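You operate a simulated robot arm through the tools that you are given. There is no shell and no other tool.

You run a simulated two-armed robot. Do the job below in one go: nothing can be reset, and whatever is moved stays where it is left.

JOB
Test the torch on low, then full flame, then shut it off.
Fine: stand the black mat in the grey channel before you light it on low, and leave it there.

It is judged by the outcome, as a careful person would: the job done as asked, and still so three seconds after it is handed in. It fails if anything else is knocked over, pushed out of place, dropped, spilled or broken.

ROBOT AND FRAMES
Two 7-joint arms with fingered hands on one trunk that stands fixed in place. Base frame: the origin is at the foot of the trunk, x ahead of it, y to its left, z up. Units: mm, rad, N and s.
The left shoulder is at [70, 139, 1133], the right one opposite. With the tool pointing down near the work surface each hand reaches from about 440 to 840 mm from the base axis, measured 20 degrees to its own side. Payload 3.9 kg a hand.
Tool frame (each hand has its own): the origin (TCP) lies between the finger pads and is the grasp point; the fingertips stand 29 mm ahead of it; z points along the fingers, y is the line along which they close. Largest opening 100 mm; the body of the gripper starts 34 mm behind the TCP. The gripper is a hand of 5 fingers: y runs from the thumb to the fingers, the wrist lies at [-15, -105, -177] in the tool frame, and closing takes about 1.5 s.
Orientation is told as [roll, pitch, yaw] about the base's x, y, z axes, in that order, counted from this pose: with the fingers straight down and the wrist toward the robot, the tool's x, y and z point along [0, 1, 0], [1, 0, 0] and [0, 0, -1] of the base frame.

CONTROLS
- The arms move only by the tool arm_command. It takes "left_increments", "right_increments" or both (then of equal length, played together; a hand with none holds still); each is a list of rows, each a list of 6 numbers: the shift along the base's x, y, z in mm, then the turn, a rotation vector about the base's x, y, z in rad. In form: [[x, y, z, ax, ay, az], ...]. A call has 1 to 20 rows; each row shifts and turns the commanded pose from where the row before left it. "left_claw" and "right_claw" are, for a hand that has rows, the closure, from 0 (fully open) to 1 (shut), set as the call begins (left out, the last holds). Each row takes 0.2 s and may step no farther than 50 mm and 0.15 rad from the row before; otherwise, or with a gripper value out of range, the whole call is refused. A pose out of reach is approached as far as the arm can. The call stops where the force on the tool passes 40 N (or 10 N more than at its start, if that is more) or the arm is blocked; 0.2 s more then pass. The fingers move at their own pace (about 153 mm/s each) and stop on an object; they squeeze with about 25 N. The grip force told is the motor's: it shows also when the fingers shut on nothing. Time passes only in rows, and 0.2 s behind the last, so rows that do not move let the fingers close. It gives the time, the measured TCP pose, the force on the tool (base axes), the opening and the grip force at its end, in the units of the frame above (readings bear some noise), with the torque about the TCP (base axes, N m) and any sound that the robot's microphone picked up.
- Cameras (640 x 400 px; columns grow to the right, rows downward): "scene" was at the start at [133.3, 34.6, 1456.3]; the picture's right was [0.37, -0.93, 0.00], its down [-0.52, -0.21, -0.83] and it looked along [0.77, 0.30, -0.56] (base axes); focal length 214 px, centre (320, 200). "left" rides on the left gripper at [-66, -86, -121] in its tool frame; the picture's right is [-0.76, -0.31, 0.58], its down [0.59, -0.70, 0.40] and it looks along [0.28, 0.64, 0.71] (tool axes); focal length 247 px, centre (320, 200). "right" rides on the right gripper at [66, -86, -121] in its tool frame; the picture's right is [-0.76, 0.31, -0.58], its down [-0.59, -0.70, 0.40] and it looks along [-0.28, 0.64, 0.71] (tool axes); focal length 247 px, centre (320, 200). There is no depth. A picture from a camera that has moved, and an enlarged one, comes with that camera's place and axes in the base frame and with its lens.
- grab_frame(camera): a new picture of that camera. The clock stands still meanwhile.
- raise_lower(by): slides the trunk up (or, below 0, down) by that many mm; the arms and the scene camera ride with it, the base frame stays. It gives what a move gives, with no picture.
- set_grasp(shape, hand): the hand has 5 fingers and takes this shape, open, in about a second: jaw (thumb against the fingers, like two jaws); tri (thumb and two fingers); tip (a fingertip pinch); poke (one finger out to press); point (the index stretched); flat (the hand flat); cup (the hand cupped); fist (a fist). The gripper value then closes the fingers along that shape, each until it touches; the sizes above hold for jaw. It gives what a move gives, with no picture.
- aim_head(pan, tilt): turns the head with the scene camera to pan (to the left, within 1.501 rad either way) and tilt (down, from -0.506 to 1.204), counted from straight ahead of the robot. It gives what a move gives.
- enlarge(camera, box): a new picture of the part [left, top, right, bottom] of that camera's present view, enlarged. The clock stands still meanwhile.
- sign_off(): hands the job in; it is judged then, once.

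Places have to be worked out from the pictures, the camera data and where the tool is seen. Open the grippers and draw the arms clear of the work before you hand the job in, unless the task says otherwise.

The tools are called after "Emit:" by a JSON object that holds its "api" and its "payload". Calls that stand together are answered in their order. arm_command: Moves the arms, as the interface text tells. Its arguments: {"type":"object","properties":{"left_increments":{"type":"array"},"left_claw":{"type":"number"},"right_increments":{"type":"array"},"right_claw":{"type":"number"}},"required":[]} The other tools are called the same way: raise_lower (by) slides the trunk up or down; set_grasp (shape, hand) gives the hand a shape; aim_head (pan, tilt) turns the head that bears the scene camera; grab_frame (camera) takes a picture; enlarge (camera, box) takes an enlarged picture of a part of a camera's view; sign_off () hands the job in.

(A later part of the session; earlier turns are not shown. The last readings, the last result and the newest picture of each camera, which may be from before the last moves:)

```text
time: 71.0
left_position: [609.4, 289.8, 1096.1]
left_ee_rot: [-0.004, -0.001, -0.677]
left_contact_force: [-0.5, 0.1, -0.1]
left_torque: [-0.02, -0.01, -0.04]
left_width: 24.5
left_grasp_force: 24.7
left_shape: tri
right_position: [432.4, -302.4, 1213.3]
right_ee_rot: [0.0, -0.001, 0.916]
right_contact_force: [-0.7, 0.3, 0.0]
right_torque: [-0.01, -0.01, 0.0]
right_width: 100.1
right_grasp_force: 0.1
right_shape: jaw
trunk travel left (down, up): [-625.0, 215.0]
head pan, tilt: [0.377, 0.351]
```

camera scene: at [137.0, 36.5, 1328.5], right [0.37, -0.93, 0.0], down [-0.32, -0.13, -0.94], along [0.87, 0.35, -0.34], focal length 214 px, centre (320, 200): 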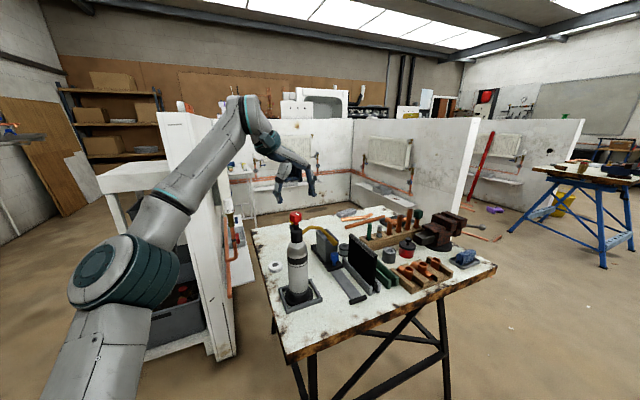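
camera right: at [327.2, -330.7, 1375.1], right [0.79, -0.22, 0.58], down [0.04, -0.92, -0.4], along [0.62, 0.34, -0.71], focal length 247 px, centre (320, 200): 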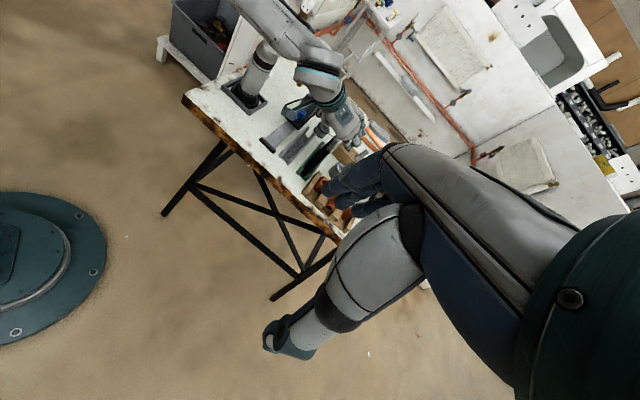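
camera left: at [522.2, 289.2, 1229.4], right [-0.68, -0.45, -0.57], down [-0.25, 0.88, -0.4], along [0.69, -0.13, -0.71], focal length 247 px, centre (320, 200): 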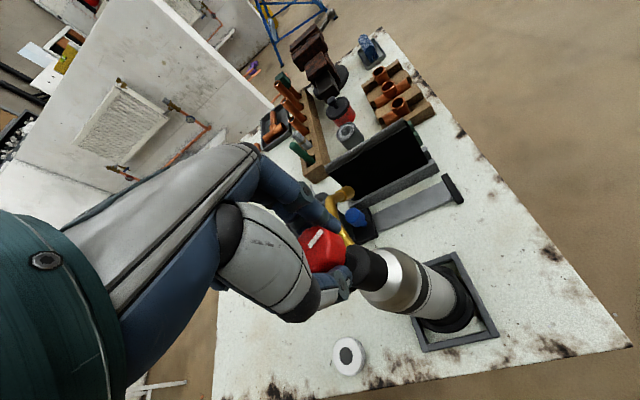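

The arm follows well now, with hardly any torque. I turn another 0.2 rad and look for signs of gas.

Emit:
{"api": "arm_command", "payload": {"left_increments": [[0.22, 0.27, 0, 0, 0, 0.1], [0.2, 0.29, 0, 0, 0, 0.1]]}}

Emit:
{"api": "enlarge", "payload": {"camera": "scene", "box": [280, 190, 380, 270]}}

Emit:
{"api": "enlarge", "payload": {"camera": "left", "box": [250, 170, 410, 310]}}

```text
time: 71.6
left_position: [611.1, 291.1, 1094.8]
left_ee_rot: [-0.004, 0.0, -0.478]
left_contact_force: [-0.2, -0.6, 0.1]
left_torque: [0.0, -0.03, 0.0]
left_width: 24.7
left_grasp_force: 25.4
left_shape: tri
right_position: [433.3, -301.2, 1214.4]
right_ee_rot: [0.0, 0.001, 0.914]
right_contact_force: [0.4, 0.6, 0.4]
right_torque: [-0.04, 0.0, 0.0]
right_width: 99.8
right_grasp_force: 0.1
right_shape: jaw
trunk travel left (down, up): [-625.0, 215.0]
head pan, tilt: [0.377, 0.351]
```

```text
5.00 times, centred on (330, 230) of scene
camera zoom: at [137.4, 35.9, 1328.5], right [0.37, -0.93, 0.0], down [-0.32, -0.13, -0.94], along [0.87, 0.35, -0.34], focal length 1072 px, centre (270, 50)
```

zoom: 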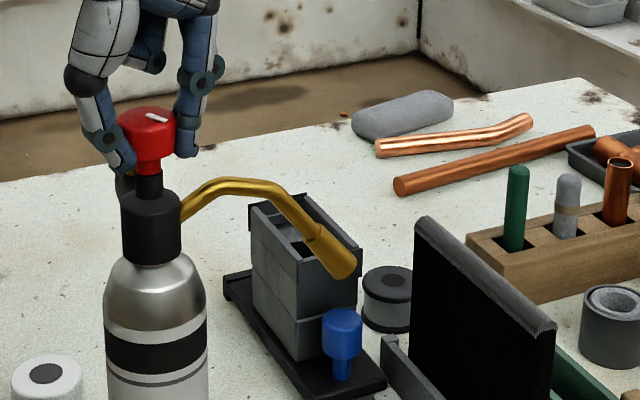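

```text
2.86 times, centred on (330, 240) of left
camera zoom: at [505.4, 270.9, 1217.2], right [-0.62, -0.53, -0.58], down [-0.35, 0.84, -0.4], along [0.7, -0.05, -0.71], focal length 706 px, centre (291, 86)
```

zoom: 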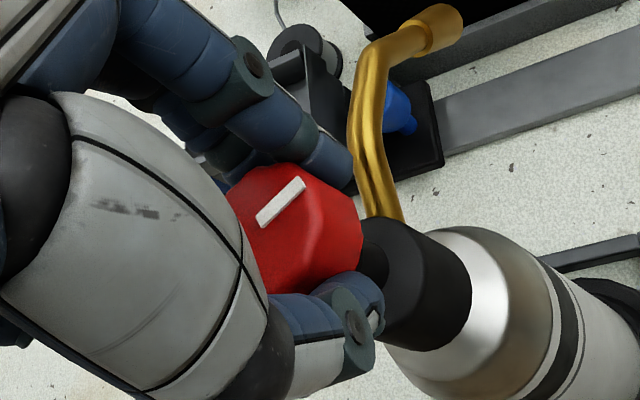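

The knob turns with the hand and the body stays put, but there is no hiss yet. I turn another 0.3 rad.

Emit:
{"api": "arm_command", "payload": {"left_increments": [[0.16, 0.31, 0, 0, 0, 0.1], [0.13, 0.32, 0, 0, 0, 0.1], [0.1, 0.34, 0, 0, 0, 0.1]]}}

Emit:
{"api": "enlarge", "payload": {"camera": "scene", "box": [280, 190, 380, 270]}}

Emit:
{"api": "enlarge", "payload": {"camera": "left", "box": [250, 130, 430, 310]}}

```text
time: 72.4
left_position: [611.6, 292.1, 1095.4]
left_ee_rot: [-0.002, -0.003, -0.177]
left_contact_force: [0.8, -0.4, 0.8]
left_torque: [-0.06, -0.05, 0.0]
left_width: 24.4
left_grasp_force: 25.3
left_shape: tri
right_position: [433.2, -300.6, 1213.2]
right_ee_rot: [-0.001, -0.001, 0.914]
right_contact_force: [0.0, 0.1, -0.1]
right_torque: [-0.01, 0.01, -0.01]
right_width: 99.6
right_grasp_force: 0.0
right_shape: jaw
trunk travel left (down, up): [-625.0, 215.0]
head pan, tilt: [0.377, 0.351]
```

```text
5.00 times, centred on (330, 230) of scene
camera zoom: at [137.5, 36.0, 1328.4], right [0.37, -0.93, 0.0], down [-0.32, -0.13, -0.94], along [0.87, 0.35, -0.34], focal length 1072 px, centre (270, 50)
```

zoom: 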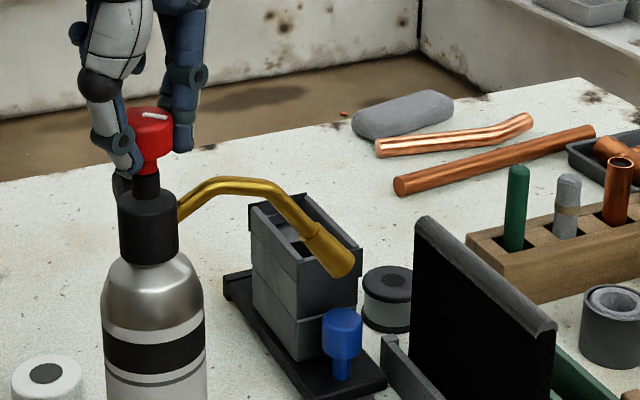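

```text
2.22 times, centred on (340, 220) of left
camera zoom: at [516.0, 241.8, 1217.5], right [-0.43, -0.69, -0.58], down [-0.59, 0.7, -0.4], along [0.68, 0.16, -0.71], focal length 549 px, centre (276, 156)
```

zoom: 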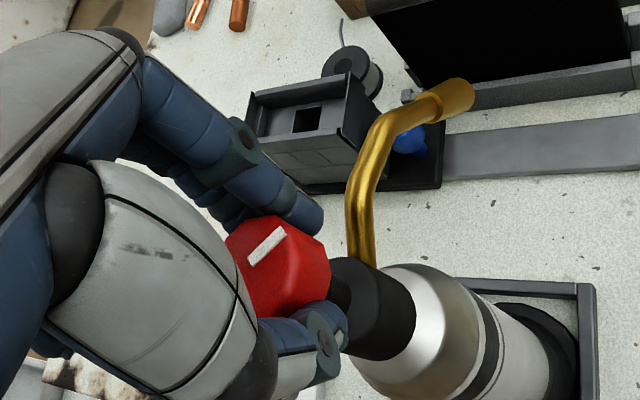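

Still no sound at about 54° of turn. I continue another 0.35 rad, which brings the mark close to the tube's direction.

Emit:
{"api": "arm_command", "payload": {"left_increments": [[0.05, 0.35, 0, 0, 0, 0.1], [0.02, 0.35, 0, 0, 0, 0.1], [-0.02, 0.35, 0, 0, 0, 0.1], [-0.03, 0.17, 0, 0, 0, 0.05]]}}

Emit:
{"api": "enlarge", "payload": {"camera": "scene", "box": [280, 190, 380, 270]}}

Emit:
{"api": "enlarge", "payload": {"camera": "left", "box": [250, 130, 430, 310]}}

```text
time: 73.4
left_position: [613.9, 292.4, 1095.3]
left_ee_rot: [-0.001, -0.003, 0.173]
left_contact_force: [0.8, -1.4, 1.5]
left_torque: [-0.02, -0.02, -0.02]
left_width: 24.4
left_grasp_force: 25.0
left_shape: tri
right_position: [432.6, -302.0, 1214.2]
right_ee_rot: [0.0, 0.001, 0.916]
right_contact_force: [0.0, -0.4, 1.6]
right_torque: [0.0, 0.0, -0.01]
right_width: 99.6
right_grasp_force: 0.0
right_shape: jaw
trunk travel left (down, up): [-625.0, 215.0]
head pan, tilt: [0.377, 0.351]
```

```text
5.00 times, centred on (330, 230) of scene
camera zoom: at [137.6, 35.9, 1328.5], right [0.37, -0.93, 0.0], down [-0.32, -0.13, -0.94], along [0.87, 0.35, -0.34], focal length 1072 px, centre (270, 50)
```

zoom: 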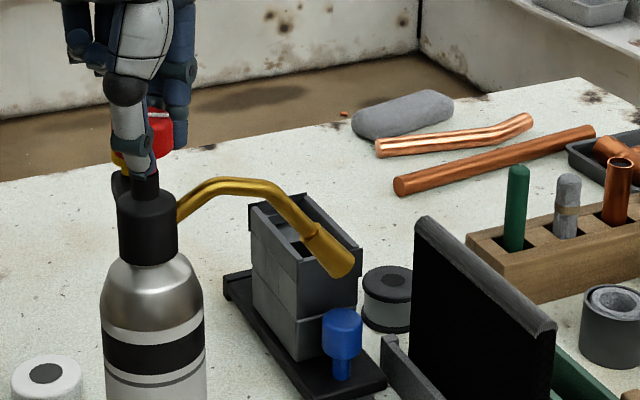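

```text
2.22 times, centred on (340, 220) of left
camera zoom: at [539.3, 212.4, 1217.4], right [-0.17, -0.8, -0.58], down [-0.79, 0.46, -0.4], along [0.58, 0.39, -0.71], focal length 549 px, centre (276, 156)
```

zoom: 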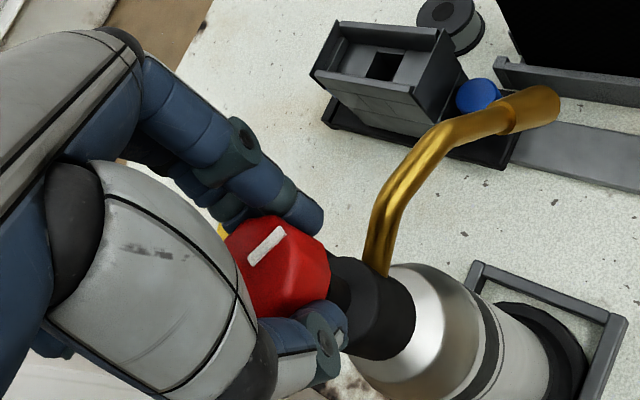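

No sound yet and the knob turns freely. I turn on by another 0.35 rad, watching torque for a stop and listening for gas.

Emit:
{"api": "arm_command", "payload": {"left_increments": [[-0.06, 0.34, 0, 0, 0, 0.1], [-0.1, 0.34, 0, 0, 0, 0.1], [-0.13, 0.32, 0, 0, 0, 0.1], [-0.08, 0.15, 0, 0, 0, 0.05]]}}

Emit:
{"api": "enlarge", "payload": {"camera": "scene", "box": [280, 190, 380, 270]}}

Emit:
{"api": "enlarge", "payload": {"camera": "left", "box": [250, 130, 430, 310]}}

```text
time: 74.4
left_position: [612.5, 293.1, 1095.6]
left_ee_rot: [-0.003, -0.001, 0.521]
left_contact_force: [1.5, -1.0, 3.0]
left_torque: [0.01, -0.04, -0.04]
left_width: 24.6
left_grasp_force: 25.1
left_shape: tri
right_position: [432.9, -302.6, 1212.8]
right_ee_rot: [0.0, 0.001, 0.916]
right_contact_force: [0.4, 0.2, -0.2]
right_torque: [-0.01, 0.02, -0.01]
right_width: 100.1
right_grasp_force: 0.0
right_shape: jaw
trunk travel left (down, up): [-625.0, 215.0]
head pan, tilt: [0.377, 0.351]
```

```text
5.00 times, centred on (330, 230) of scene
camera zoom: at [137.4, 35.8, 1328.5], right [0.37, -0.93, 0.0], down [-0.32, -0.13, -0.94], along [0.87, 0.35, -0.34], focal length 1072 px, centre (270, 50)
```

zoom: 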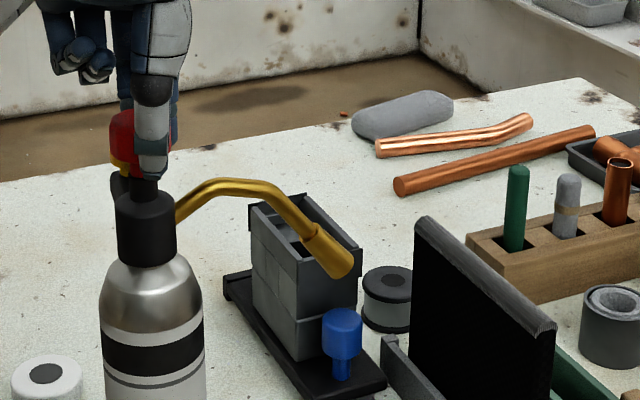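

```text
2.22 times, centred on (340, 220) of left
camera zoom: at [569.9, 193.0, 1217.4], right [0.11, -0.81, -0.58], down [-0.9, 0.16, -0.4], along [0.42, 0.56, -0.71], focal length 549 px, centre (276, 156)
```

zoom: 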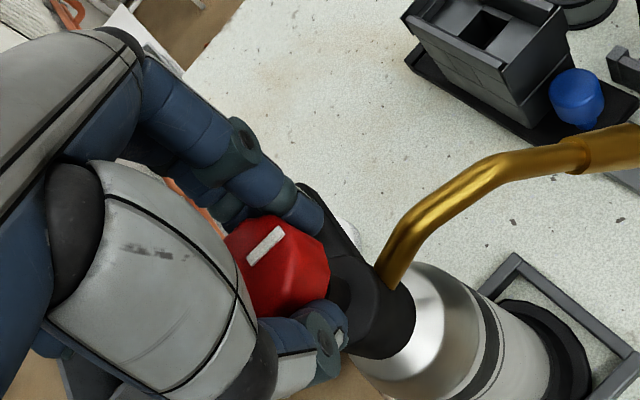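

Still silent at about 94°, so rather than open further unlit I go back to a small opening (about 40°) to light it there; I turn back clockwise 0.95 rad.

Emit:
{"api": "arm_command", "payload": {"left_increments": [[0.13, -0.3, 0, 0, 0, -0.1], [0.1, -0.32, 0, 0, 0, -0.1], [0.08, -0.33, 0, 0, 0, -0.1], [0.05, -0.34, 0, 0, 0, -0.1], [0.02, -0.35, 0, 0, 0, -0.1], [-0.02, -0.35, 0, 0, 0, -0.1], [-0.05, -0.35, 0, 0, 0, -0.1], [-0.1, -0.34, 0, 0, 0, -0.1], [-0.13, -0.33, 0, 0, 0, -0.1], [-0.08, -0.16, 0, 0, 0, -0.05]]}}

Emit:
{"api": "enlarge", "payload": {"camera": "scene", "box": [280, 190, 380, 270]}}

Emit:
{"api": "enlarge", "payload": {"camera": "left", "box": [250, 130, 430, 310]}}

```text
time: 76.6
left_position: [612.2, 289.7, 1096.3]
left_ee_rot: [0.0, -0.002, -0.43]
left_contact_force: [-0.9, -1.1, -0.7]
left_torque: [-0.06, -0.03, 0.0]
left_width: 24.6
left_grasp_force: 24.9
left_shape: tri
right_position: [432.7, -302.1, 1213.8]
right_ee_rot: [0.0, -0.001, 0.917]
right_contact_force: [0.7, -0.3, -0.8]
right_torque: [0.0, 0.03, -0.03]
right_width: 99.9
right_grasp_force: 0.0
right_shape: jaw
trunk travel left (down, up): [-625.0, 215.0]
head pan, tilt: [0.377, 0.351]
```

```text
5.00 times, centred on (330, 230) of scene
camera zoom: at [137.4, 35.9, 1328.5], right [0.37, -0.93, 0.0], down [-0.32, -0.13, -0.94], along [0.87, 0.35, -0.34], focal length 1072 px, centre (270, 50)
```

zoom: 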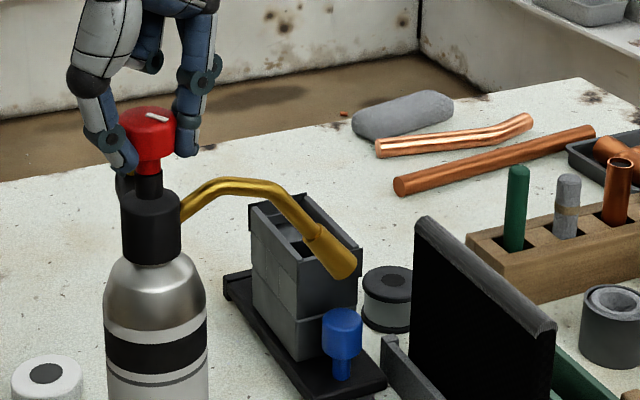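

```text
2.22 times, centred on (340, 220) of left
camera zoom: at [506.5, 265.7, 1217.3], right [-0.59, -0.56, -0.58], down [-0.39, 0.83, -0.4], along [0.7, -0.01, -0.71], focal length 549 px, centre (276, 156)
```

zoom: 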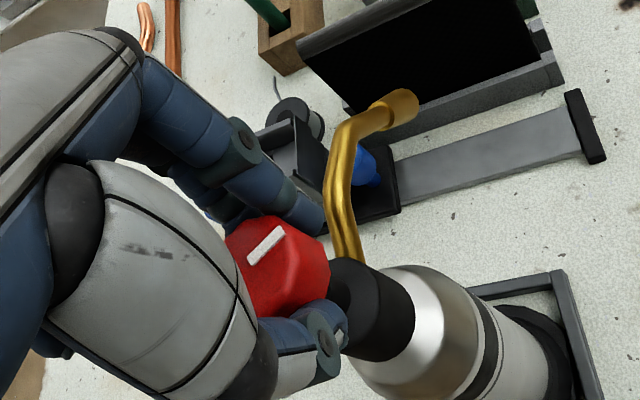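

I release the knob there and rise clear, then check the knob's angle and the button's place.

Emit:
{"api": "arm_command", "payload": {"left_increments": [[0, 0, 0, 0, 0, 0], [0, 0, 0, 0, 0, 0], [0, 0, 5, 0, 0, 0], [0, 0, 20, 0, 0, 0], [0, 0, 25, 0, 0, 0], [0, 0, 30, 0, 0, 0]], "left_claw": 0.3}}

Emit:
{"api": "enlarge", "payload": {"camera": "left", "box": [310, 210, 430, 320]}}

Emit:
{"api": "enlarge", "payload": {"camera": "scene", "box": [270, 190, 370, 300]}}

```text
time: 78.0
left_position: [612.6, 291.8, 1174.9]
left_ee_rot: [-0.002, 0.001, -0.427]
left_contact_force: [0.6, -1.1, 0.4]
left_torque: [-0.01, 0.0, -0.02]
left_width: 69.7
left_grasp_force: 0.0
left_shape: tri
right_position: [432.2, -303.6, 1213.7]
right_ee_rot: [-0.001, -0.002, 0.913]
right_contact_force: [0.1, -0.3, -0.2]
right_torque: [0.01, -0.03, -0.01]
right_width: 99.6
right_grasp_force: 0.2
right_shape: jaw
trunk travel left (down, up): [-625.0, 215.0]
head pan, tilt: [0.377, 0.351]
```

```text
3.64 times, centred on (370, 265) of left
camera zoom: at [507.6, 265.6, 1296.4], right [-0.59, -0.56, -0.58], down [-0.39, 0.83, -0.4], along [0.7, -0.01, -0.71], focal length 898 px, centre (138, -36)
```

zoom: 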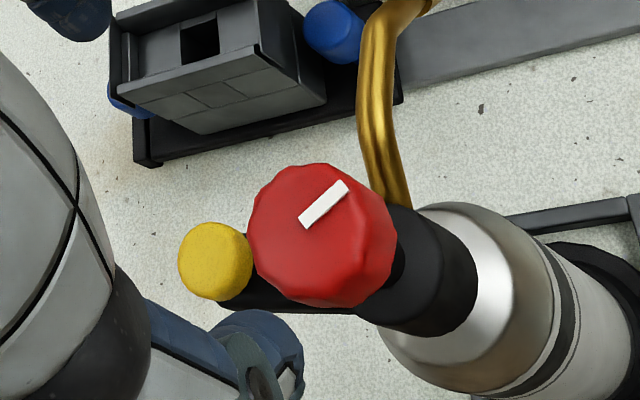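

```text
3.64 times, centred on (320, 245) of scene
camera zoom: at [137.0, 35.1, 1328.5], right [0.37, -0.93, 0.0], down [-0.32, -0.13, -0.94], along [0.87, 0.35, -0.34], focal length 780 px, centre (320, 36)
```

zoom: 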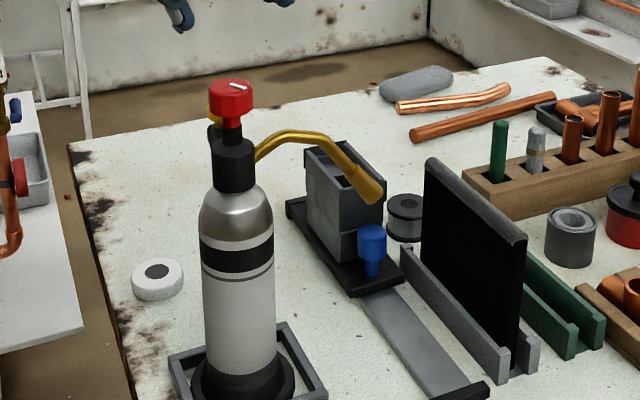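

The knob's mark is now at -106°, about 33° open, and the button's top is near (648, 324, 1058). I shape the left hand to poke and see where its finger points.

Emit:
{"api": "set_grasp", "payload": {"hand": "left", "shape": "poke"}}

Emit:
{"api": "grab_frame", "payload": {"camera": "left"}}

Emit:
{"api": "enlarge", "payload": {"camera": "scene", "box": [250, 110, 370, 240]}}

Emit:
{"api": "enlarge", "payload": {"camera": "right", "box": [200, 0, 340, 60]}}

```text
time: 78.9
left_position: [614.0, 291.0, 1174.8]
left_ee_rot: [-0.001, -0.001, -0.429]
left_contact_force: [0.3, 0.4, -0.1]
left_torque: [0.0, 0.01, 0.0]
left_width: 0.0
left_grasp_force: 0.0
left_shape: poke
right_position: [433.7, -302.3, 1214.6]
right_ee_rot: [0.001, -0.001, 0.917]
right_contact_force: [0.0, 0.3, 0.5]
right_torque: [0.02, 0.01, -0.01]
right_width: 99.9
right_grasp_force: 0.0
right_shape: jaw
trunk travel left (down, up): [-625.0, 215.0]
head pan, tilt: [0.377, 0.351]
```

```text
taken
camera left: at [508.0, 266.6, 1295.7], right [-0.59, -0.56, -0.58], down [-0.4, 0.83, -0.4], along [0.7, -0.01, -0.71], focal length 247 px, centre (320, 200)
```

left: 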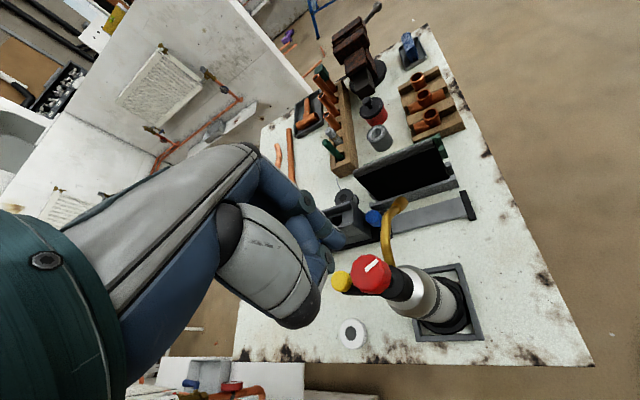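

```text
3.08 times, centred on (310, 175) of scene
camera zoom: at [137.4, 36.2, 1328.5], right [0.37, -0.93, 0.0], down [-0.32, -0.13, -0.94], along [0.87, 0.35, -0.34], focal length 660 px, centre (351, 277)
```

zoom: 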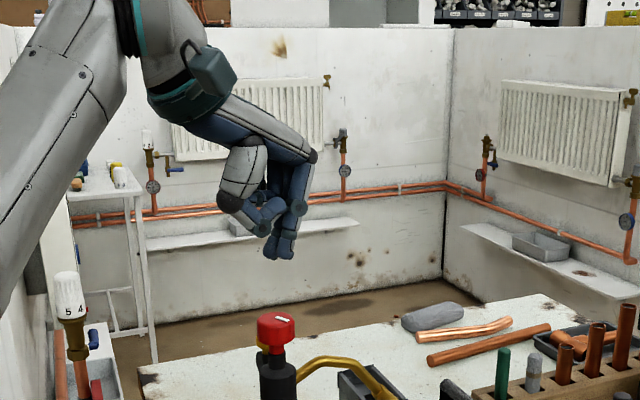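

```text
4.57 times, centred on (270, 30) of right
camera zoom: at [327.5, -330.9, 1334.9], right [0.79, -0.22, 0.58], down [0.04, -0.92, -0.4], along [0.62, 0.34, -0.71], focal length 1129 px, centre (549, 977)
```

zoom: 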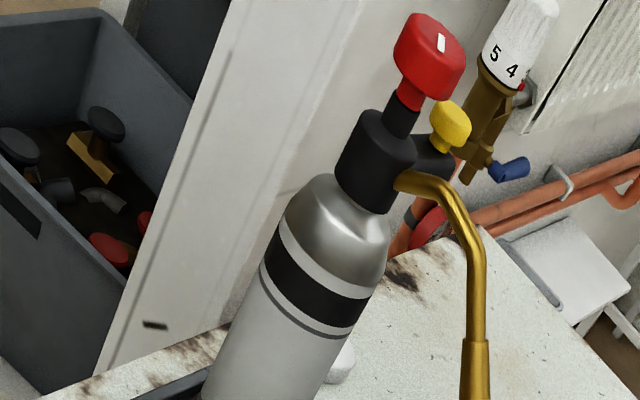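

The poke shape points a finger straight down near the TCP. I zoom in on the fingertip to find its offset.

Emit:
{"api": "enlarge", "payload": {"camera": "left", "box": [260, 170, 400, 310]}}

Emit:
{"api": "enlarge", "payload": {"camera": "scene", "box": [285, 140, 325, 180]}}

```text
2.86 times, centred on (330, 240) of left
camera zoom: at [508.0, 266.6, 1295.7], right [-0.59, -0.56, -0.58], down [-0.4, 0.83, -0.4], along [0.7, -0.01, -0.71], focal length 706 px, centre (291, 86)
```

zoom: 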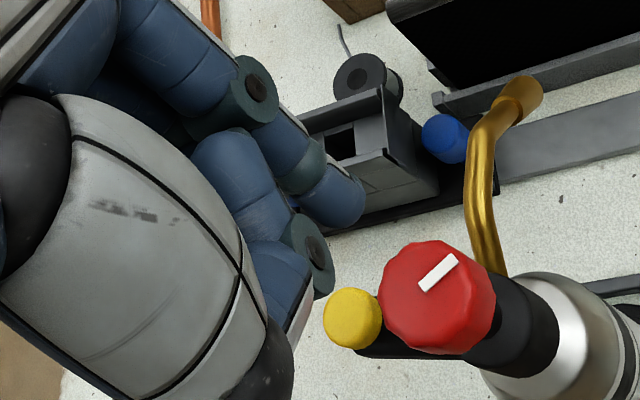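

```text
10.00 times, centred on (305, 160) of scene
camera zoom: at [137.4, 36.2, 1328.5], right [0.37, -0.93, 0.0], down [-0.32, -0.13, -0.94], along [0.87, 0.35, -0.34], focal length 2145 px, centre (470, 600)
```

zoom: 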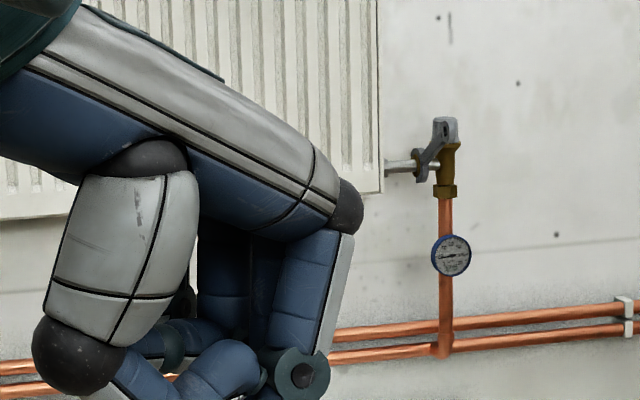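

The index tip sits at about (-7, 5, 29) in the tool frame. I move it above the yellow button at safe height and check.

Emit:
{"api": "arm_command", "payload": {"left_increments": [[11, 13.6, -5, 0, 0, 0], [11, 13.6, -10, 0, 0, 0], [10.4, 13.7, -20, 0, 0, 0], [0, 0, -15, 0, 0, 0]]}}

Emit:
{"api": "enlarge", "payload": {"camera": "left", "box": [260, 170, 400, 310]}}

Emit:
{"api": "enlarge", "payload": {"camera": "scene", "box": [270, 160, 340, 230]}}

Emit:
{"api": "enlarge", "payload": {"camera": "right", "box": [230, 0, 330, 60]}}

```text
time: 79.9
left_position: [644.2, 331.5, 1124.3]
left_ee_rot: [-0.001, -0.002, -0.429]
left_contact_force: [0.3, 0.3, 0.5]
left_torque: [0.0, -0.03, -0.02]
left_width: 0.0
left_grasp_force: 0.0
left_shape: poke
right_position: [432.6, -300.1, 1215.4]
right_ee_rot: [0.0, 0.0, 0.917]
right_contact_force: [0.9, -0.4, 0.5]
right_torque: [0.0, -0.01, -0.01]
right_width: 99.9
right_grasp_force: 0.0
right_shape: jaw
trunk travel left (down, up): [-625.0, 215.0]
head pan, tilt: [0.377, 0.351]
```

```text
2.86 times, centred on (330, 240) of left
camera zoom: at [537.9, 307.9, 1246.6], right [-0.59, -0.56, -0.58], down [-0.39, 0.83, -0.4], along [0.7, -0.01, -0.71], focal length 706 px, centre (291, 86)
```

zoom: 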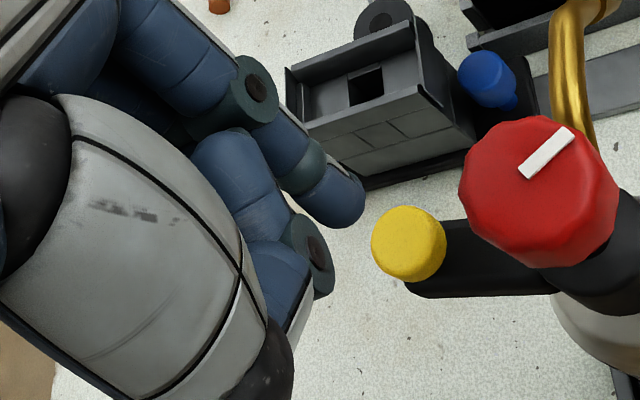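

```text
5.71 times, centred on (305, 195) of scene
camera zoom: at [137.2, 36.8, 1328.5], right [0.37, -0.93, 0.0], down [-0.32, -0.13, -0.94], along [0.87, 0.35, -0.34], focal length 1226 px, centre (406, 229)
```

zoom: 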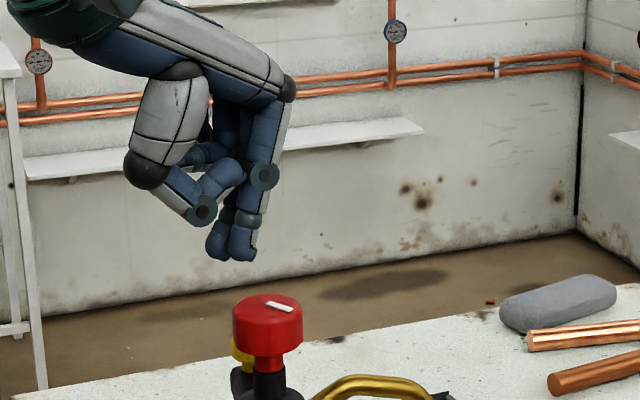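

```text
6.40 times, centred on (280, 30) of right
camera zoom: at [327.3, -330.2, 1335.2], right [0.79, -0.22, 0.58], down [0.04, -0.92, -0.4], along [0.62, 0.34, -0.71], focal length 1581 px, centre (576, 1288)
```

zoom: 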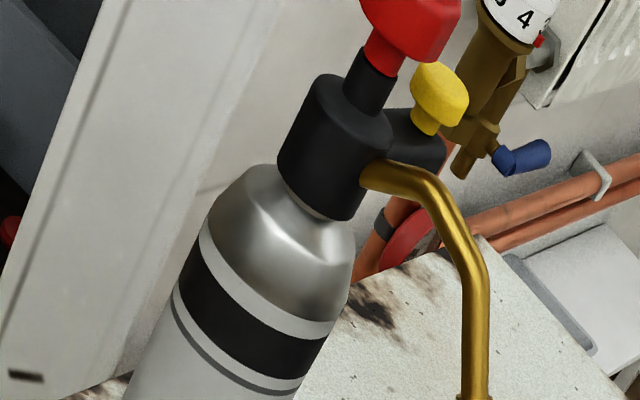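

The tip is about 5 mm short of the button's centre, whose top I place near (649.5, 325, 1056). I correct by (4.3, 1) and descend to just above it.

Emit:
{"api": "arm_command", "payload": {"left_increments": [[4.3, 1, -10, 0, 0, 0], [0, 0, -10, 0, 0, 0], [0, 0, -10, 0, 0, 0]]}}

Emit:
{"api": "enlarge", "payload": {"camera": "left", "box": [260, 170, 400, 310]}}

Emit:
{"api": "enlarge", "payload": {"camera": "scene", "box": [270, 175, 340, 245]}}

Emit:
{"api": "enlarge", "payload": {"camera": "right", "box": [230, 0, 330, 60]}}

```text
time: 80.7
left_position: [648.8, 333.8, 1093.5]
left_ee_rot: [-0.005, 0.001, -0.43]
left_contact_force: [-0.6, 1.0, -0.6]
left_torque: [-0.01, -0.01, 0.02]
left_width: 0.0
left_grasp_force: 0.1
left_shape: poke
right_position: [432.7, -301.4, 1212.8]
right_ee_rot: [0.0, 0.001, 0.917]
right_contact_force: [-0.3, 0.3, -0.2]
right_torque: [0.01, 0.0, 0.0]
right_width: 99.7
right_grasp_force: 0.1
right_shape: jaw
trunk travel left (down, up): [-625.0, 215.0]
head pan, tilt: [0.377, 0.351]
```

```text
2.86 times, centred on (330, 240) of left
camera zoom: at [543.2, 309.4, 1215.9], right [-0.59, -0.56, -0.58], down [-0.39, 0.83, -0.4], along [0.7, -0.01, -0.71], focal length 706 px, centre (291, 86)
```

zoom: 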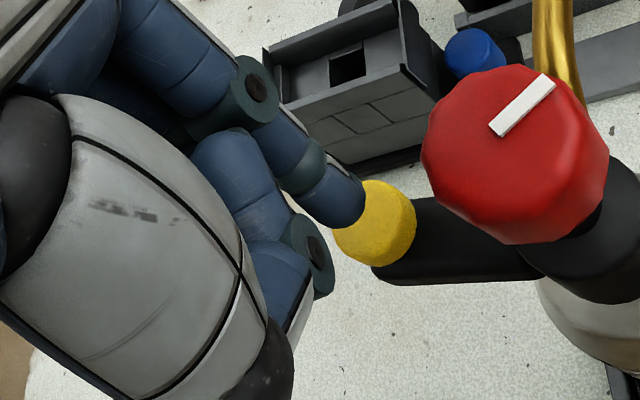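

```text
5.71 times, centred on (305, 210) of scene
camera zoom: at [137.7, 36.5, 1328.4], right [0.37, -0.93, 0.0], down [-0.32, -0.13, -0.94], along [0.87, 0.35, -0.34], focal length 1226 px, centre (406, 143)
```

zoom: 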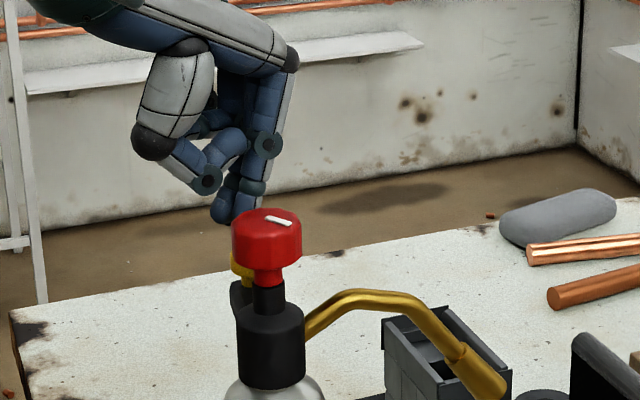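

```text
6.40 times, centred on (280, 30) of right
camera zoom: at [327.8, -330.5, 1334.9], right [0.79, -0.22, 0.58], down [0.04, -0.92, -0.4], along [0.62, 0.34, -0.71], focal length 1581 px, centre (576, 1288)
```

zoom: 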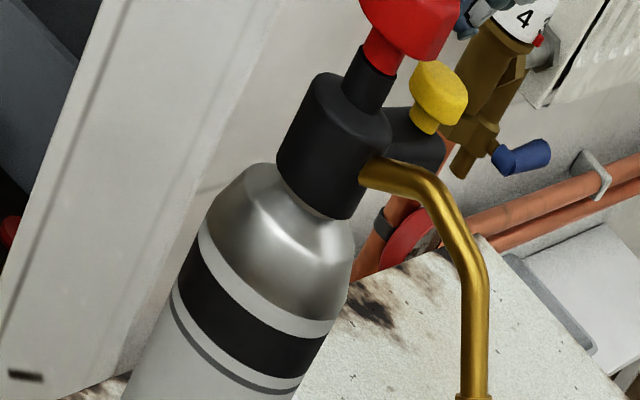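

The fingertip is right over the button. I press down in 2 mm steps and listen.

Emit:
{"api": "arm_command", "payload": {"left_increments": [[0, 0, -2.5, 0, 0, 0], [0, 0, -2.5, 0, 0, 0], [0, 0, -2, 0, 0, 0]]}}

```text
time: 81.5
left_position: [647.2, 332.8, 1088.4]
left_ee_rot: [-0.002, -0.001, -0.429]
left_contact_force: [-0.5, 0.1, 0.5]
left_torque: [0.0, 0.0, 0.01]
left_width: 0.0
left_grasp_force: 0.1
left_shape: poke
right_position: [433.6, -301.1, 1214.3]
right_ee_rot: [-0.001, 0.0, 0.918]
right_contact_force: [-0.8, 0.2, -0.1]
right_torque: [-0.01, 0.0, 0.01]
right_width: 99.5
right_grasp_force: 0.1
right_shape: jaw
trunk travel left (down, up): [-625.0, 215.0]
head pan, tilt: [0.377, 0.351]
```

Emit:
{"api": "arm_command", "payload": {"left_increments": [[0, 0, -2, 0, 0, 0], [0, 0, -2, 0, 0, 0]]}}

Emit:
{"api": "enlarge", "payload": {"camera": "left", "box": [260, 170, 400, 310]}}

```text
time: 82.1
left_position: [647.4, 332.4, 1084.6]
left_ee_rot: [-0.003, -0.001, -0.427]
left_contact_force: [-0.8, -0.2, 0.5]
left_torque: [0.03, -0.05, 0.01]
left_width: 0.1
left_grasp_force: 0.0
left_shape: poke
right_position: [432.3, -301.1, 1212.8]
right_ee_rot: [-0.001, 0.0, 0.915]
right_contact_force: [-0.1, 0.0, 0.3]
right_torque: [-0.04, 0.0, -0.01]
right_width: 99.8
right_grasp_force: 0.0
right_shape: jaw
trunk travel left (down, up): [-625.0, 215.0]
head pan, tilt: [0.377, 0.351]
```

```text
2.86 times, centred on (330, 240) of left
camera zoom: at [543.0, 308.4, 1206.0], right [-0.59, -0.56, -0.58], down [-0.4, 0.83, -0.4], along [0.7, -0.01, -0.71], focal length 706 px, centre (291, 86)
```

zoom: 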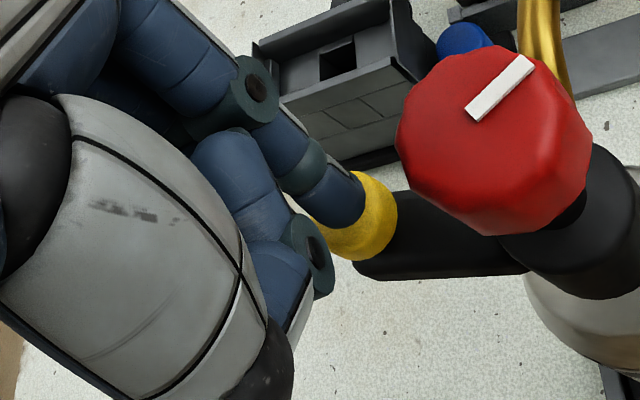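

The finger covers the button's centre but has not touched yet. I continue down.

Emit:
{"api": "arm_command", "payload": {"left_increments": [[0, 0, -2, 0, 0, 0], [0, 0, -2, 0, 0, 0]]}}

Emit:
{"api": "arm_command", "payload": {"left_increments": [[0, 0, -2, 0, 0, 0], [0, 0, -1, 0, 0, 0]]}}

```text
time: 82.7
left_position: [647.8, 332.7, 1082.0]
left_ee_rot: [-0.002, -0.003, -0.43]
left_contact_force: [-0.5, -0.1, 0.4]
left_torque: [0.02, 0.02, -0.02]
left_width: 0.1
left_grasp_force: 0.0
left_shape: poke
right_position: [432.2, -300.7, 1214.0]
right_ee_rot: [0.0, -0.002, 0.916]
right_contact_force: [0.6, -0.7, 0.1]
right_torque: [-0.03, 0.01, 0.02]
right_width: 99.9
right_grasp_force: 0.2
right_shape: jaw
trunk travel left (down, up): [-625.0, 215.0]
head pan, tilt: [0.377, 0.351]
```

```text
time: 83.3
left_position: [648.6, 332.6, 1076.7]
left_ee_rot: [0.0, -0.002, -0.428]
left_contact_force: [-0.1, 1.4, 1.3]
left_torque: [0.07, -0.02, 0.01]
left_width: 0.1
left_grasp_force: 0.0
left_shape: poke
right_position: [431.9, -301.4, 1213.7]
right_ee_rot: [-0.001, 0.0, 0.916]
right_contact_force: [-1.0, -0.4, 1.0]
right_torque: [0.03, -0.02, 0.0]
right_width: 99.7
right_grasp_force: 0.1
right_shape: jaw
trunk travel left (down, up): [-625.0, 215.0]
head pan, tilt: [0.377, 0.351]
```

A slight contact force appears (1–1.5 N). I look and press a little more.

Emit:
{"api": "enlarge", "payload": {"camera": "left", "box": [260, 170, 400, 310]}}

Emit:
{"api": "enlarge", "payload": {"camera": "scene", "box": [270, 175, 340, 245]}}

Emit:
{"api": "enlarge", "payload": {"camera": "right", "box": [230, 0, 330, 60]}}

```text
2.86 times, centred on (330, 240) of left
camera zoom: at [542.7, 308.9, 1198.9], right [-0.59, -0.56, -0.58], down [-0.39, 0.83, -0.4], along [0.7, -0.01, -0.71], focal length 706 px, centre (291, 86)
```

zoom: 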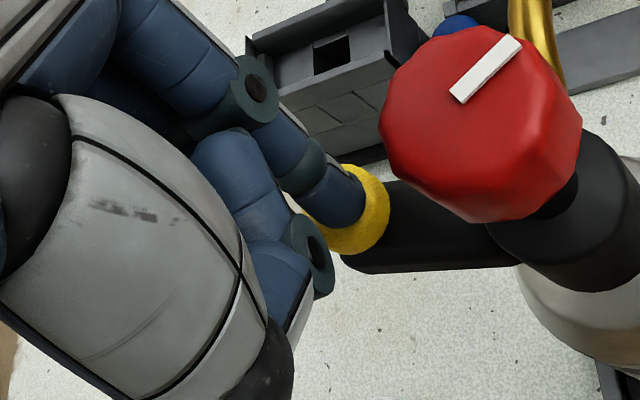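

```text
5.71 times, centred on (305, 210) of scene
camera zoom: at [137.3, 36.5, 1328.5], right [0.37, -0.93, 0.0], down [-0.32, -0.13, -0.94], along [0.87, 0.35, -0.34], focal length 1226 px, centre (406, 143)
```

zoom: 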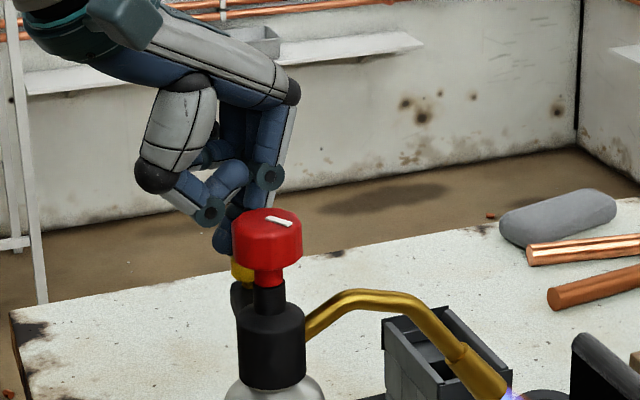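

```text
6.40 times, centred on (280, 30) of right
camera zoom: at [327.3, -330.5, 1335.1], right [0.79, -0.22, 0.58], down [0.04, -0.92, -0.4], along [0.62, 0.34, -0.71], focal length 1581 px, centre (576, 1288)
```

zoom: 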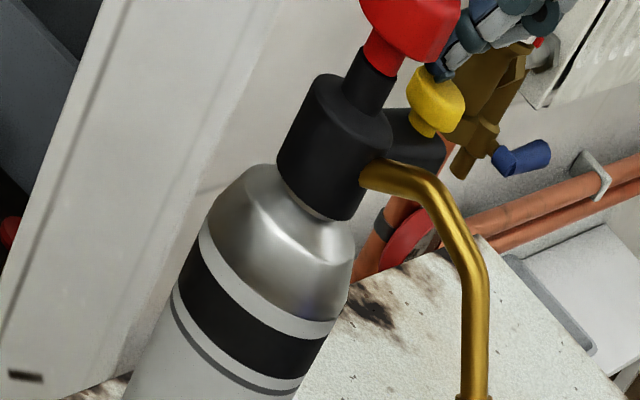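

A blue glow shows at the nozzle: it has lit. I lift the finger off the button and look at the flame.

Emit:
{"api": "arm_command", "payload": {"left_increments": [[0, 0, 4, 0, 0, 0], [0, 0, 10, 0, 0, 0], [0, 0, 15, 0, 0, 0]]}}

Emit:
{"api": "enlarge", "payload": {"camera": "scene", "box": [280, 190, 400, 290]}}

Emit:
{"api": "enlarge", "payload": {"camera": "right", "box": [240, 20, 350, 130]}}

```text
time: 84.1
left_position: [651.4, 332.0, 1107.3]
left_ee_rot: [-0.002, 0.002, -0.43]
left_contact_force: [0.4, -1.1, -0.1]
left_torque: [0.0, 0.0, 0.01]
left_width: 0.0
left_grasp_force: 0.1
left_shape: poke
right_position: [433.3, -301.2, 1213.9]
right_ee_rot: [0.001, 0.001, 0.914]
right_contact_force: [-0.7, 0.6, -1.1]
right_torque: [0.0, 0.02, -0.01]
right_width: 99.8
right_grasp_force: 0.0
right_shape: jaw
trunk travel left (down, up): [-625.0, 215.0]
head pan, tilt: [0.377, 0.351]
```

```text
4.00 times, centred on (340, 240) of scene
camera zoom: at [137.2, 35.6, 1328.5], right [0.37, -0.93, 0.0], down [-0.32, -0.13, -0.94], along [0.87, 0.35, -0.34], focal length 858 px, centre (240, 40)
```

zoom: 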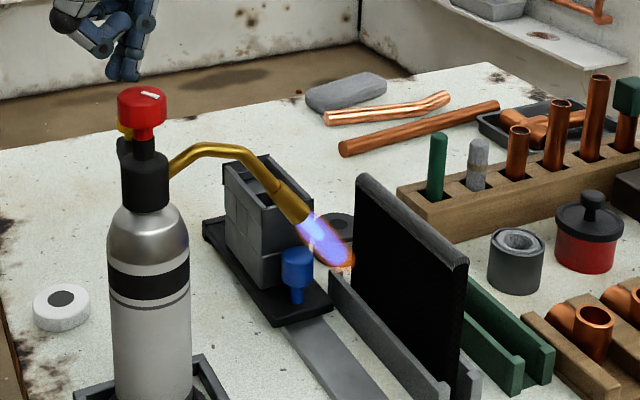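

```text
3.64 times, centred on (295, 75) of right
camera zoom: at [327.3, -331.5, 1334.8], right [0.79, -0.22, 0.58], down [0.04, -0.92, -0.4], along [0.62, 0.34, -0.71], focal length 898 px, centre (411, 654)
```

zoom: 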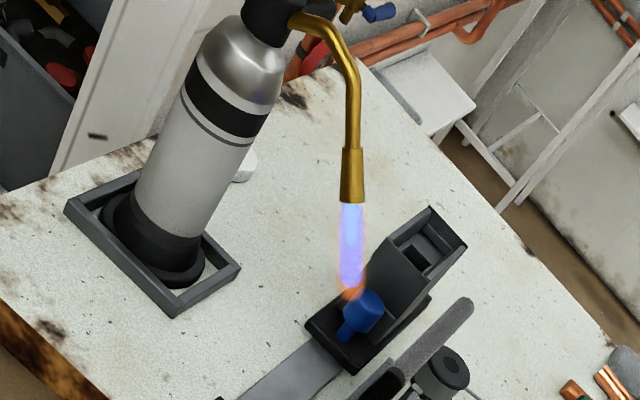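

The torch burns with a modest blue flame about 75 mm long, in front of the mat. I rise clear and take the three-finger shape to grip the knob again.

Emit:
{"api": "arm_command", "payload": {"left_increments": [[0, 0, 20, 0, 0, 0], [-5, -5, 25, 0, 0, 0], [-12, -12, 20, 0, 0, -0.05], [-12, -12, 0, 0, 0, -0.06], [-11, -12, 0, 0, 0, -0.06]]}}

Emit:
{"api": "set_grasp", "payload": {"hand": "left", "shape": "tri"}}

Emit:
{"api": "enlarge", "payload": {"camera": "left", "box": [310, 210, 430, 320]}}

Emit:
{"api": "enlarge", "payload": {"camera": "scene", "box": [280, 190, 400, 290]}}

```text
time: 85.3
left_position: [607.0, 292.2, 1171.1]
left_ee_rot: [-0.001, 0.0, -0.598]
left_contact_force: [-0.3, 0.1, 0.2]
left_torque: [-0.01, 0.02, 0.01]
left_width: 0.0
left_grasp_force: 0.1
left_shape: poke
right_position: [431.5, -301.7, 1213.9]
right_ee_rot: [0.0, 0.0, 0.915]
right_contact_force: [-0.8, 0.0, 0.2]
right_torque: [0.0, 0.0, 0.0]
right_width: 100.0
right_grasp_force: 0.0
right_shape: jaw
trunk travel left (down, up): [-625.0, 215.0]
head pan, tilt: [0.377, 0.351]
```

```text
time: 86.2
left_position: [608.7, 292.5, 1170.3]
left_ee_rot: [0.0, 0.001, -0.6]
left_contact_force: [0.0, 0.0, -0.1]
left_torque: [0.03, 0.01, 0.0]
left_width: 99.5
left_grasp_force: 0.1
left_shape: tri
right_position: [431.9, -301.4, 1213.1]
right_ee_rot: [0.0, 0.0, 0.916]
right_contact_force: [0.7, -0.5, 0.6]
right_torque: [-0.01, -0.05, 0.02]
right_width: 99.9
right_grasp_force: 0.0
right_shape: jaw
trunk travel left (down, up): [-625.0, 215.0]
head pan, tilt: [0.377, 0.351]
```

```text
3.64 times, centred on (370, 265) of left
camera zoom: at [500.7, 286.1, 1292.9], right [-0.68, -0.45, -0.58], down [-0.25, 0.88, -0.4], along [0.69, -0.13, -0.71], focal length 898 px, centre (138, -36)
```

zoom: 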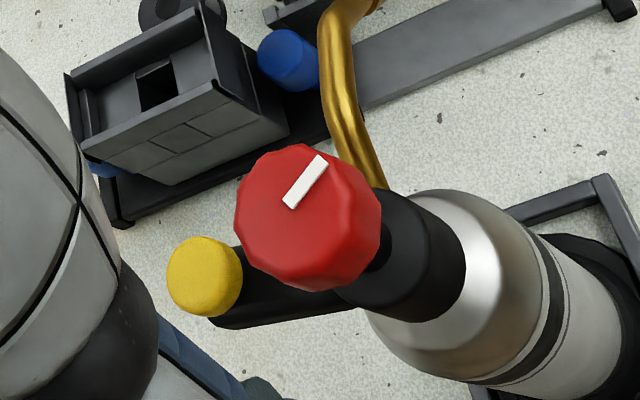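

```text
4.00 times, centred on (340, 240) of scene
camera zoom: at [137.4, 36.3, 1328.5], right [0.37, -0.93, 0.0], down [-0.32, -0.13, -0.94], along [0.87, 0.35, -0.34], focal length 858 px, centre (240, 40)
```

zoom: 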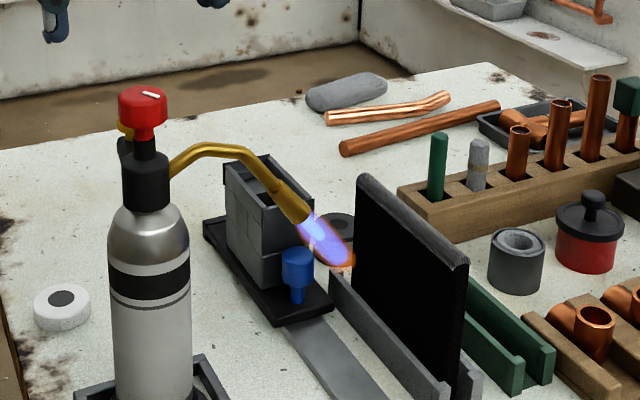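

The knob's centre is at (609.6, 291.2). I centre the hand over it, half-close, and descend around it.

Emit:
{"api": "arm_command", "payload": {"left_increments": [[4.5, -3.1, 0, 0, 0, 0], [0, 0, -10, 0, 0, 0], [0, 0, -15, 0, 0, 0], [0, 0, -15, 0, 0, 0], [0, 0, -15, 0, 0, 0], [0, 0, -12, 0, 0, 0], [0, 0, -8, 0, 0, 0], [0, 0, 0, 0, 0, 0]], "left_claw": 0.35}}

Emit:
{"api": "arm_command", "payload": {"left_increments": [[0, 0, 0, 0, 0, 0], [0, 0, 0, 0, 0, 0]], "left_claw": 0.66}}

Emit:
{"api": "enlarge", "payload": {"camera": "scene", "box": [280, 190, 340, 250]}}

Emit:
{"api": "enlarge", "payload": {"camera": "left", "box": [250, 170, 410, 310]}}

```text
time: 88.0
left_position: [614.9, 288.7, 1095.7]
left_ee_rot: [-0.002, -0.002, -0.598]
left_contact_force: [-0.2, -0.2, 0.3]
left_torque: [0.0, -0.03, -0.03]
left_width: 65.2
left_grasp_force: 0.0
left_shape: tri
right_position: [433.8, -302.4, 1213.8]
right_ee_rot: [0.0, -0.001, 0.917]
right_contact_force: [0.2, -0.3, -1.0]
right_torque: [0.03, 0.0, 0.0]
right_width: 99.9
right_grasp_force: 0.0
right_shape: jaw
trunk travel left (down, up): [-625.0, 215.0]
head pan, tilt: [0.377, 0.351]
```

```text
time: 88.6
left_position: [616.4, 288.2, 1095.9]
left_ee_rot: [-0.001, -0.003, -0.599]
left_contact_force: [-0.4, 0.9, 0.2]
left_torque: [0.0, 0.07, 0.02]
left_width: 35.0
left_grasp_force: 0.1
left_shape: tri
right_position: [432.2, -300.8, 1213.7]
right_ee_rot: [0.002, -0.001, 0.916]
right_contact_force: [-0.4, 0.2, 0.3]
right_torque: [0.0, 0.0, 0.04]
right_width: 99.9
right_grasp_force: 0.0
right_shape: jaw
trunk travel left (down, up): [-625.0, 215.0]
head pan, tilt: [0.377, 0.351]
```

```text
6.67 times, centred on (310, 220) of scene
camera zoom: at [137.2, 36.3, 1328.5], right [0.37, -0.93, 0.0], down [-0.32, -0.13, -0.94], along [0.87, 0.35, -0.34], focal length 1430 px, centre (387, 67)
```

zoom: 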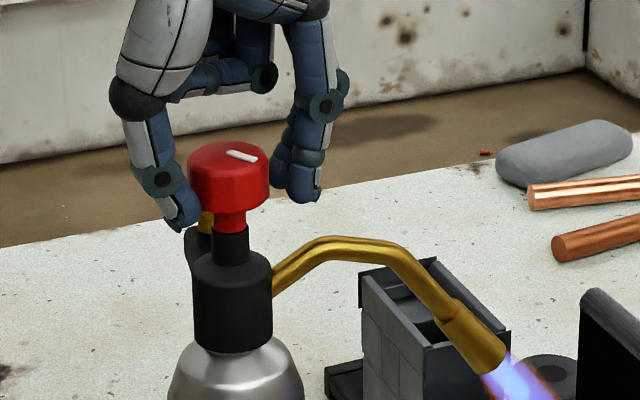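

```text
2.86 times, centred on (330, 240) of left
camera zoom: at [507.2, 282.5, 1217.7], right [-0.68, -0.45, -0.58], down [-0.25, 0.88, -0.4], along [0.69, -0.13, -0.71], focal length 706 px, centre (291, 86)
```

zoom: 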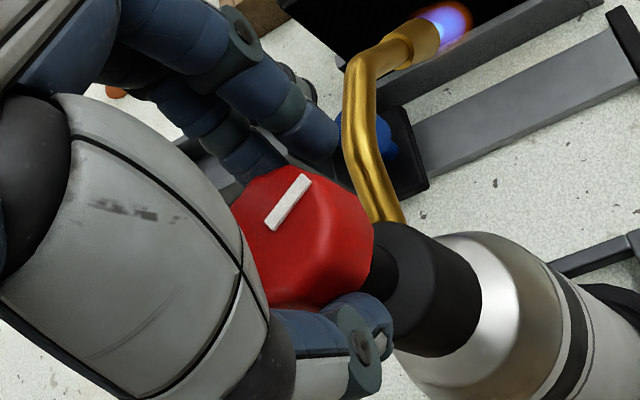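

The thumb is touching first, by about a millimetre, so I shift back 1.5 mm and close.

Emit:
{"api": "arm_command", "payload": {"left_increments": [[-1.5, 0.9, 0, 0, 0, 0], [0, 0, 0, 0, 0, 0]], "left_claw": 0.72}}

Emit:
{"api": "arm_command", "payload": {"left_increments": [[0, 0, 0, 0, 0, 0], [0, 0, 0, 0, 0, 0]], "left_claw": 0.85}}

Emit:
{"api": "enlarge", "payload": {"camera": "scene", "box": [280, 190, 380, 270]}}

```text
time: 89.2
left_position: [613.7, 288.2, 1096.7]
left_ee_rot: [-0.002, -0.001, -0.598]
left_contact_force: [-1.5, 1.4, 0.0]
left_torque: [0.03, 0.05, -0.01]
left_width: 28.7
left_grasp_force: 0.0
left_shape: tri
right_position: [432.5, -301.4, 1214.5]
right_ee_rot: [0.001, 0.0, 0.917]
right_contact_force: [-0.8, -0.1, 0.2]
right_torque: [0.0, 0.02, 0.02]
right_width: 99.7
right_grasp_force: 0.0
right_shape: jaw
trunk travel left (down, up): [-625.0, 215.0]
head pan, tilt: [0.377, 0.351]
```

```text
time: 89.8
left_position: [612.5, 288.2, 1095.8]
left_ee_rot: [-0.002, -0.001, -0.599]
left_contact_force: [-1.3, -0.1, 0.1]
left_torque: [0.0, 0.02, -0.01]
left_width: 24.8
left_grasp_force: 24.9
left_shape: tri
right_position: [432.5, -301.1, 1213.3]
right_ee_rot: [0.0, -0.001, 0.916]
right_contact_force: [-0.6, 0.5, -1.2]
right_torque: [0.02, 0.0, -0.01]
right_width: 99.9
right_grasp_force: 0.0
right_shape: jaw
trunk travel left (down, up): [-625.0, 215.0]
head pan, tilt: [0.377, 0.351]
```

```text
5.00 times, centred on (330, 230) of scene
camera zoom: at [137.4, 36.4, 1328.5], right [0.37, -0.93, 0.0], down [-0.32, -0.13, -0.94], along [0.87, 0.35, -0.34], focal length 1072 px, centre (270, 50)
```

zoom: 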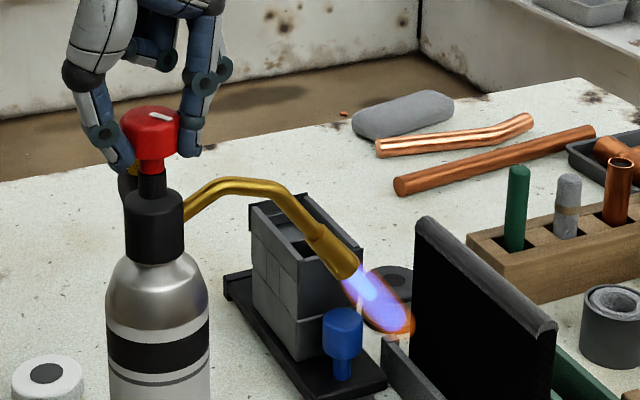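

The knob is held. I first turn it down 0.12 rad to see how the flame answers and make sure it counts as low.

Emit:
{"api": "arm_command", "payload": {"left_increments": [[-0.13, -0.17, 0, 0, 0, -0.06], [-0.13, -0.17, 0, 0, 0, -0.06]], "left_claw": 1}}

Emit:
{"api": "enlarge", "payload": {"camera": "scene", "box": [280, 190, 380, 270]}}

Emit:
{"api": "enlarge", "payload": {"camera": "right", "box": [240, 20, 350, 130]}}

```text
time: 90.4
left_position: [612.5, 289.2, 1096.4]
left_ee_rot: [-0.003, -0.001, -0.719]
left_contact_force: [-0.2, 0.6, 0.1]
left_torque: [0.01, 0.01, 0.01]
left_width: 24.5
left_grasp_force: 25.4
left_shape: tri
right_position: [432.9, -301.5, 1213.7]
right_ee_rot: [0.0, 0.0, 0.916]
right_contact_force: [-0.3, -0.4, 0.5]
right_torque: [-0.03, 0.02, -0.02]
right_width: 99.8
right_grasp_force: 0.0
right_shape: jaw
trunk travel left (down, up): [-625.0, 215.0]
head pan, tilt: [0.377, 0.351]
```

```text
5.00 times, centred on (330, 230) of scene
camera zoom: at [137.9, 36.5, 1328.4], right [0.37, -0.93, 0.0], down [-0.32, -0.13, -0.94], along [0.87, 0.35, -0.34], focal length 1072 px, centre (270, 50)
```

zoom: 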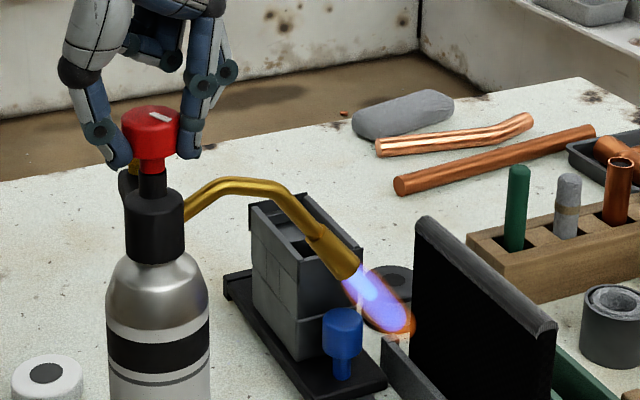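

```text
3.64 times, centred on (295, 75) of right
camera zoom: at [328.0, -330.6, 1334.8], right [0.79, -0.22, 0.58], down [0.04, -0.92, -0.4], along [0.62, 0.34, -0.71], focal length 898 px, centre (411, 654)
```

zoom: 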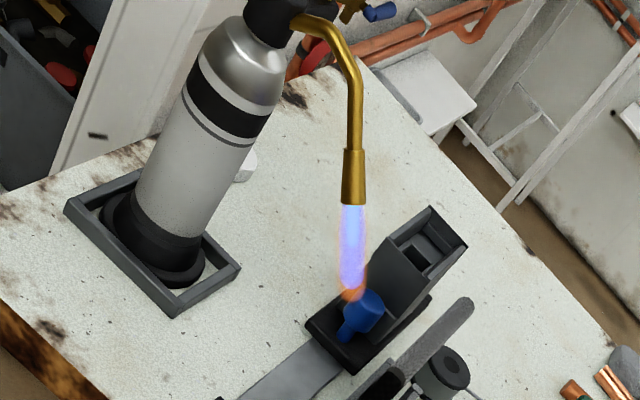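

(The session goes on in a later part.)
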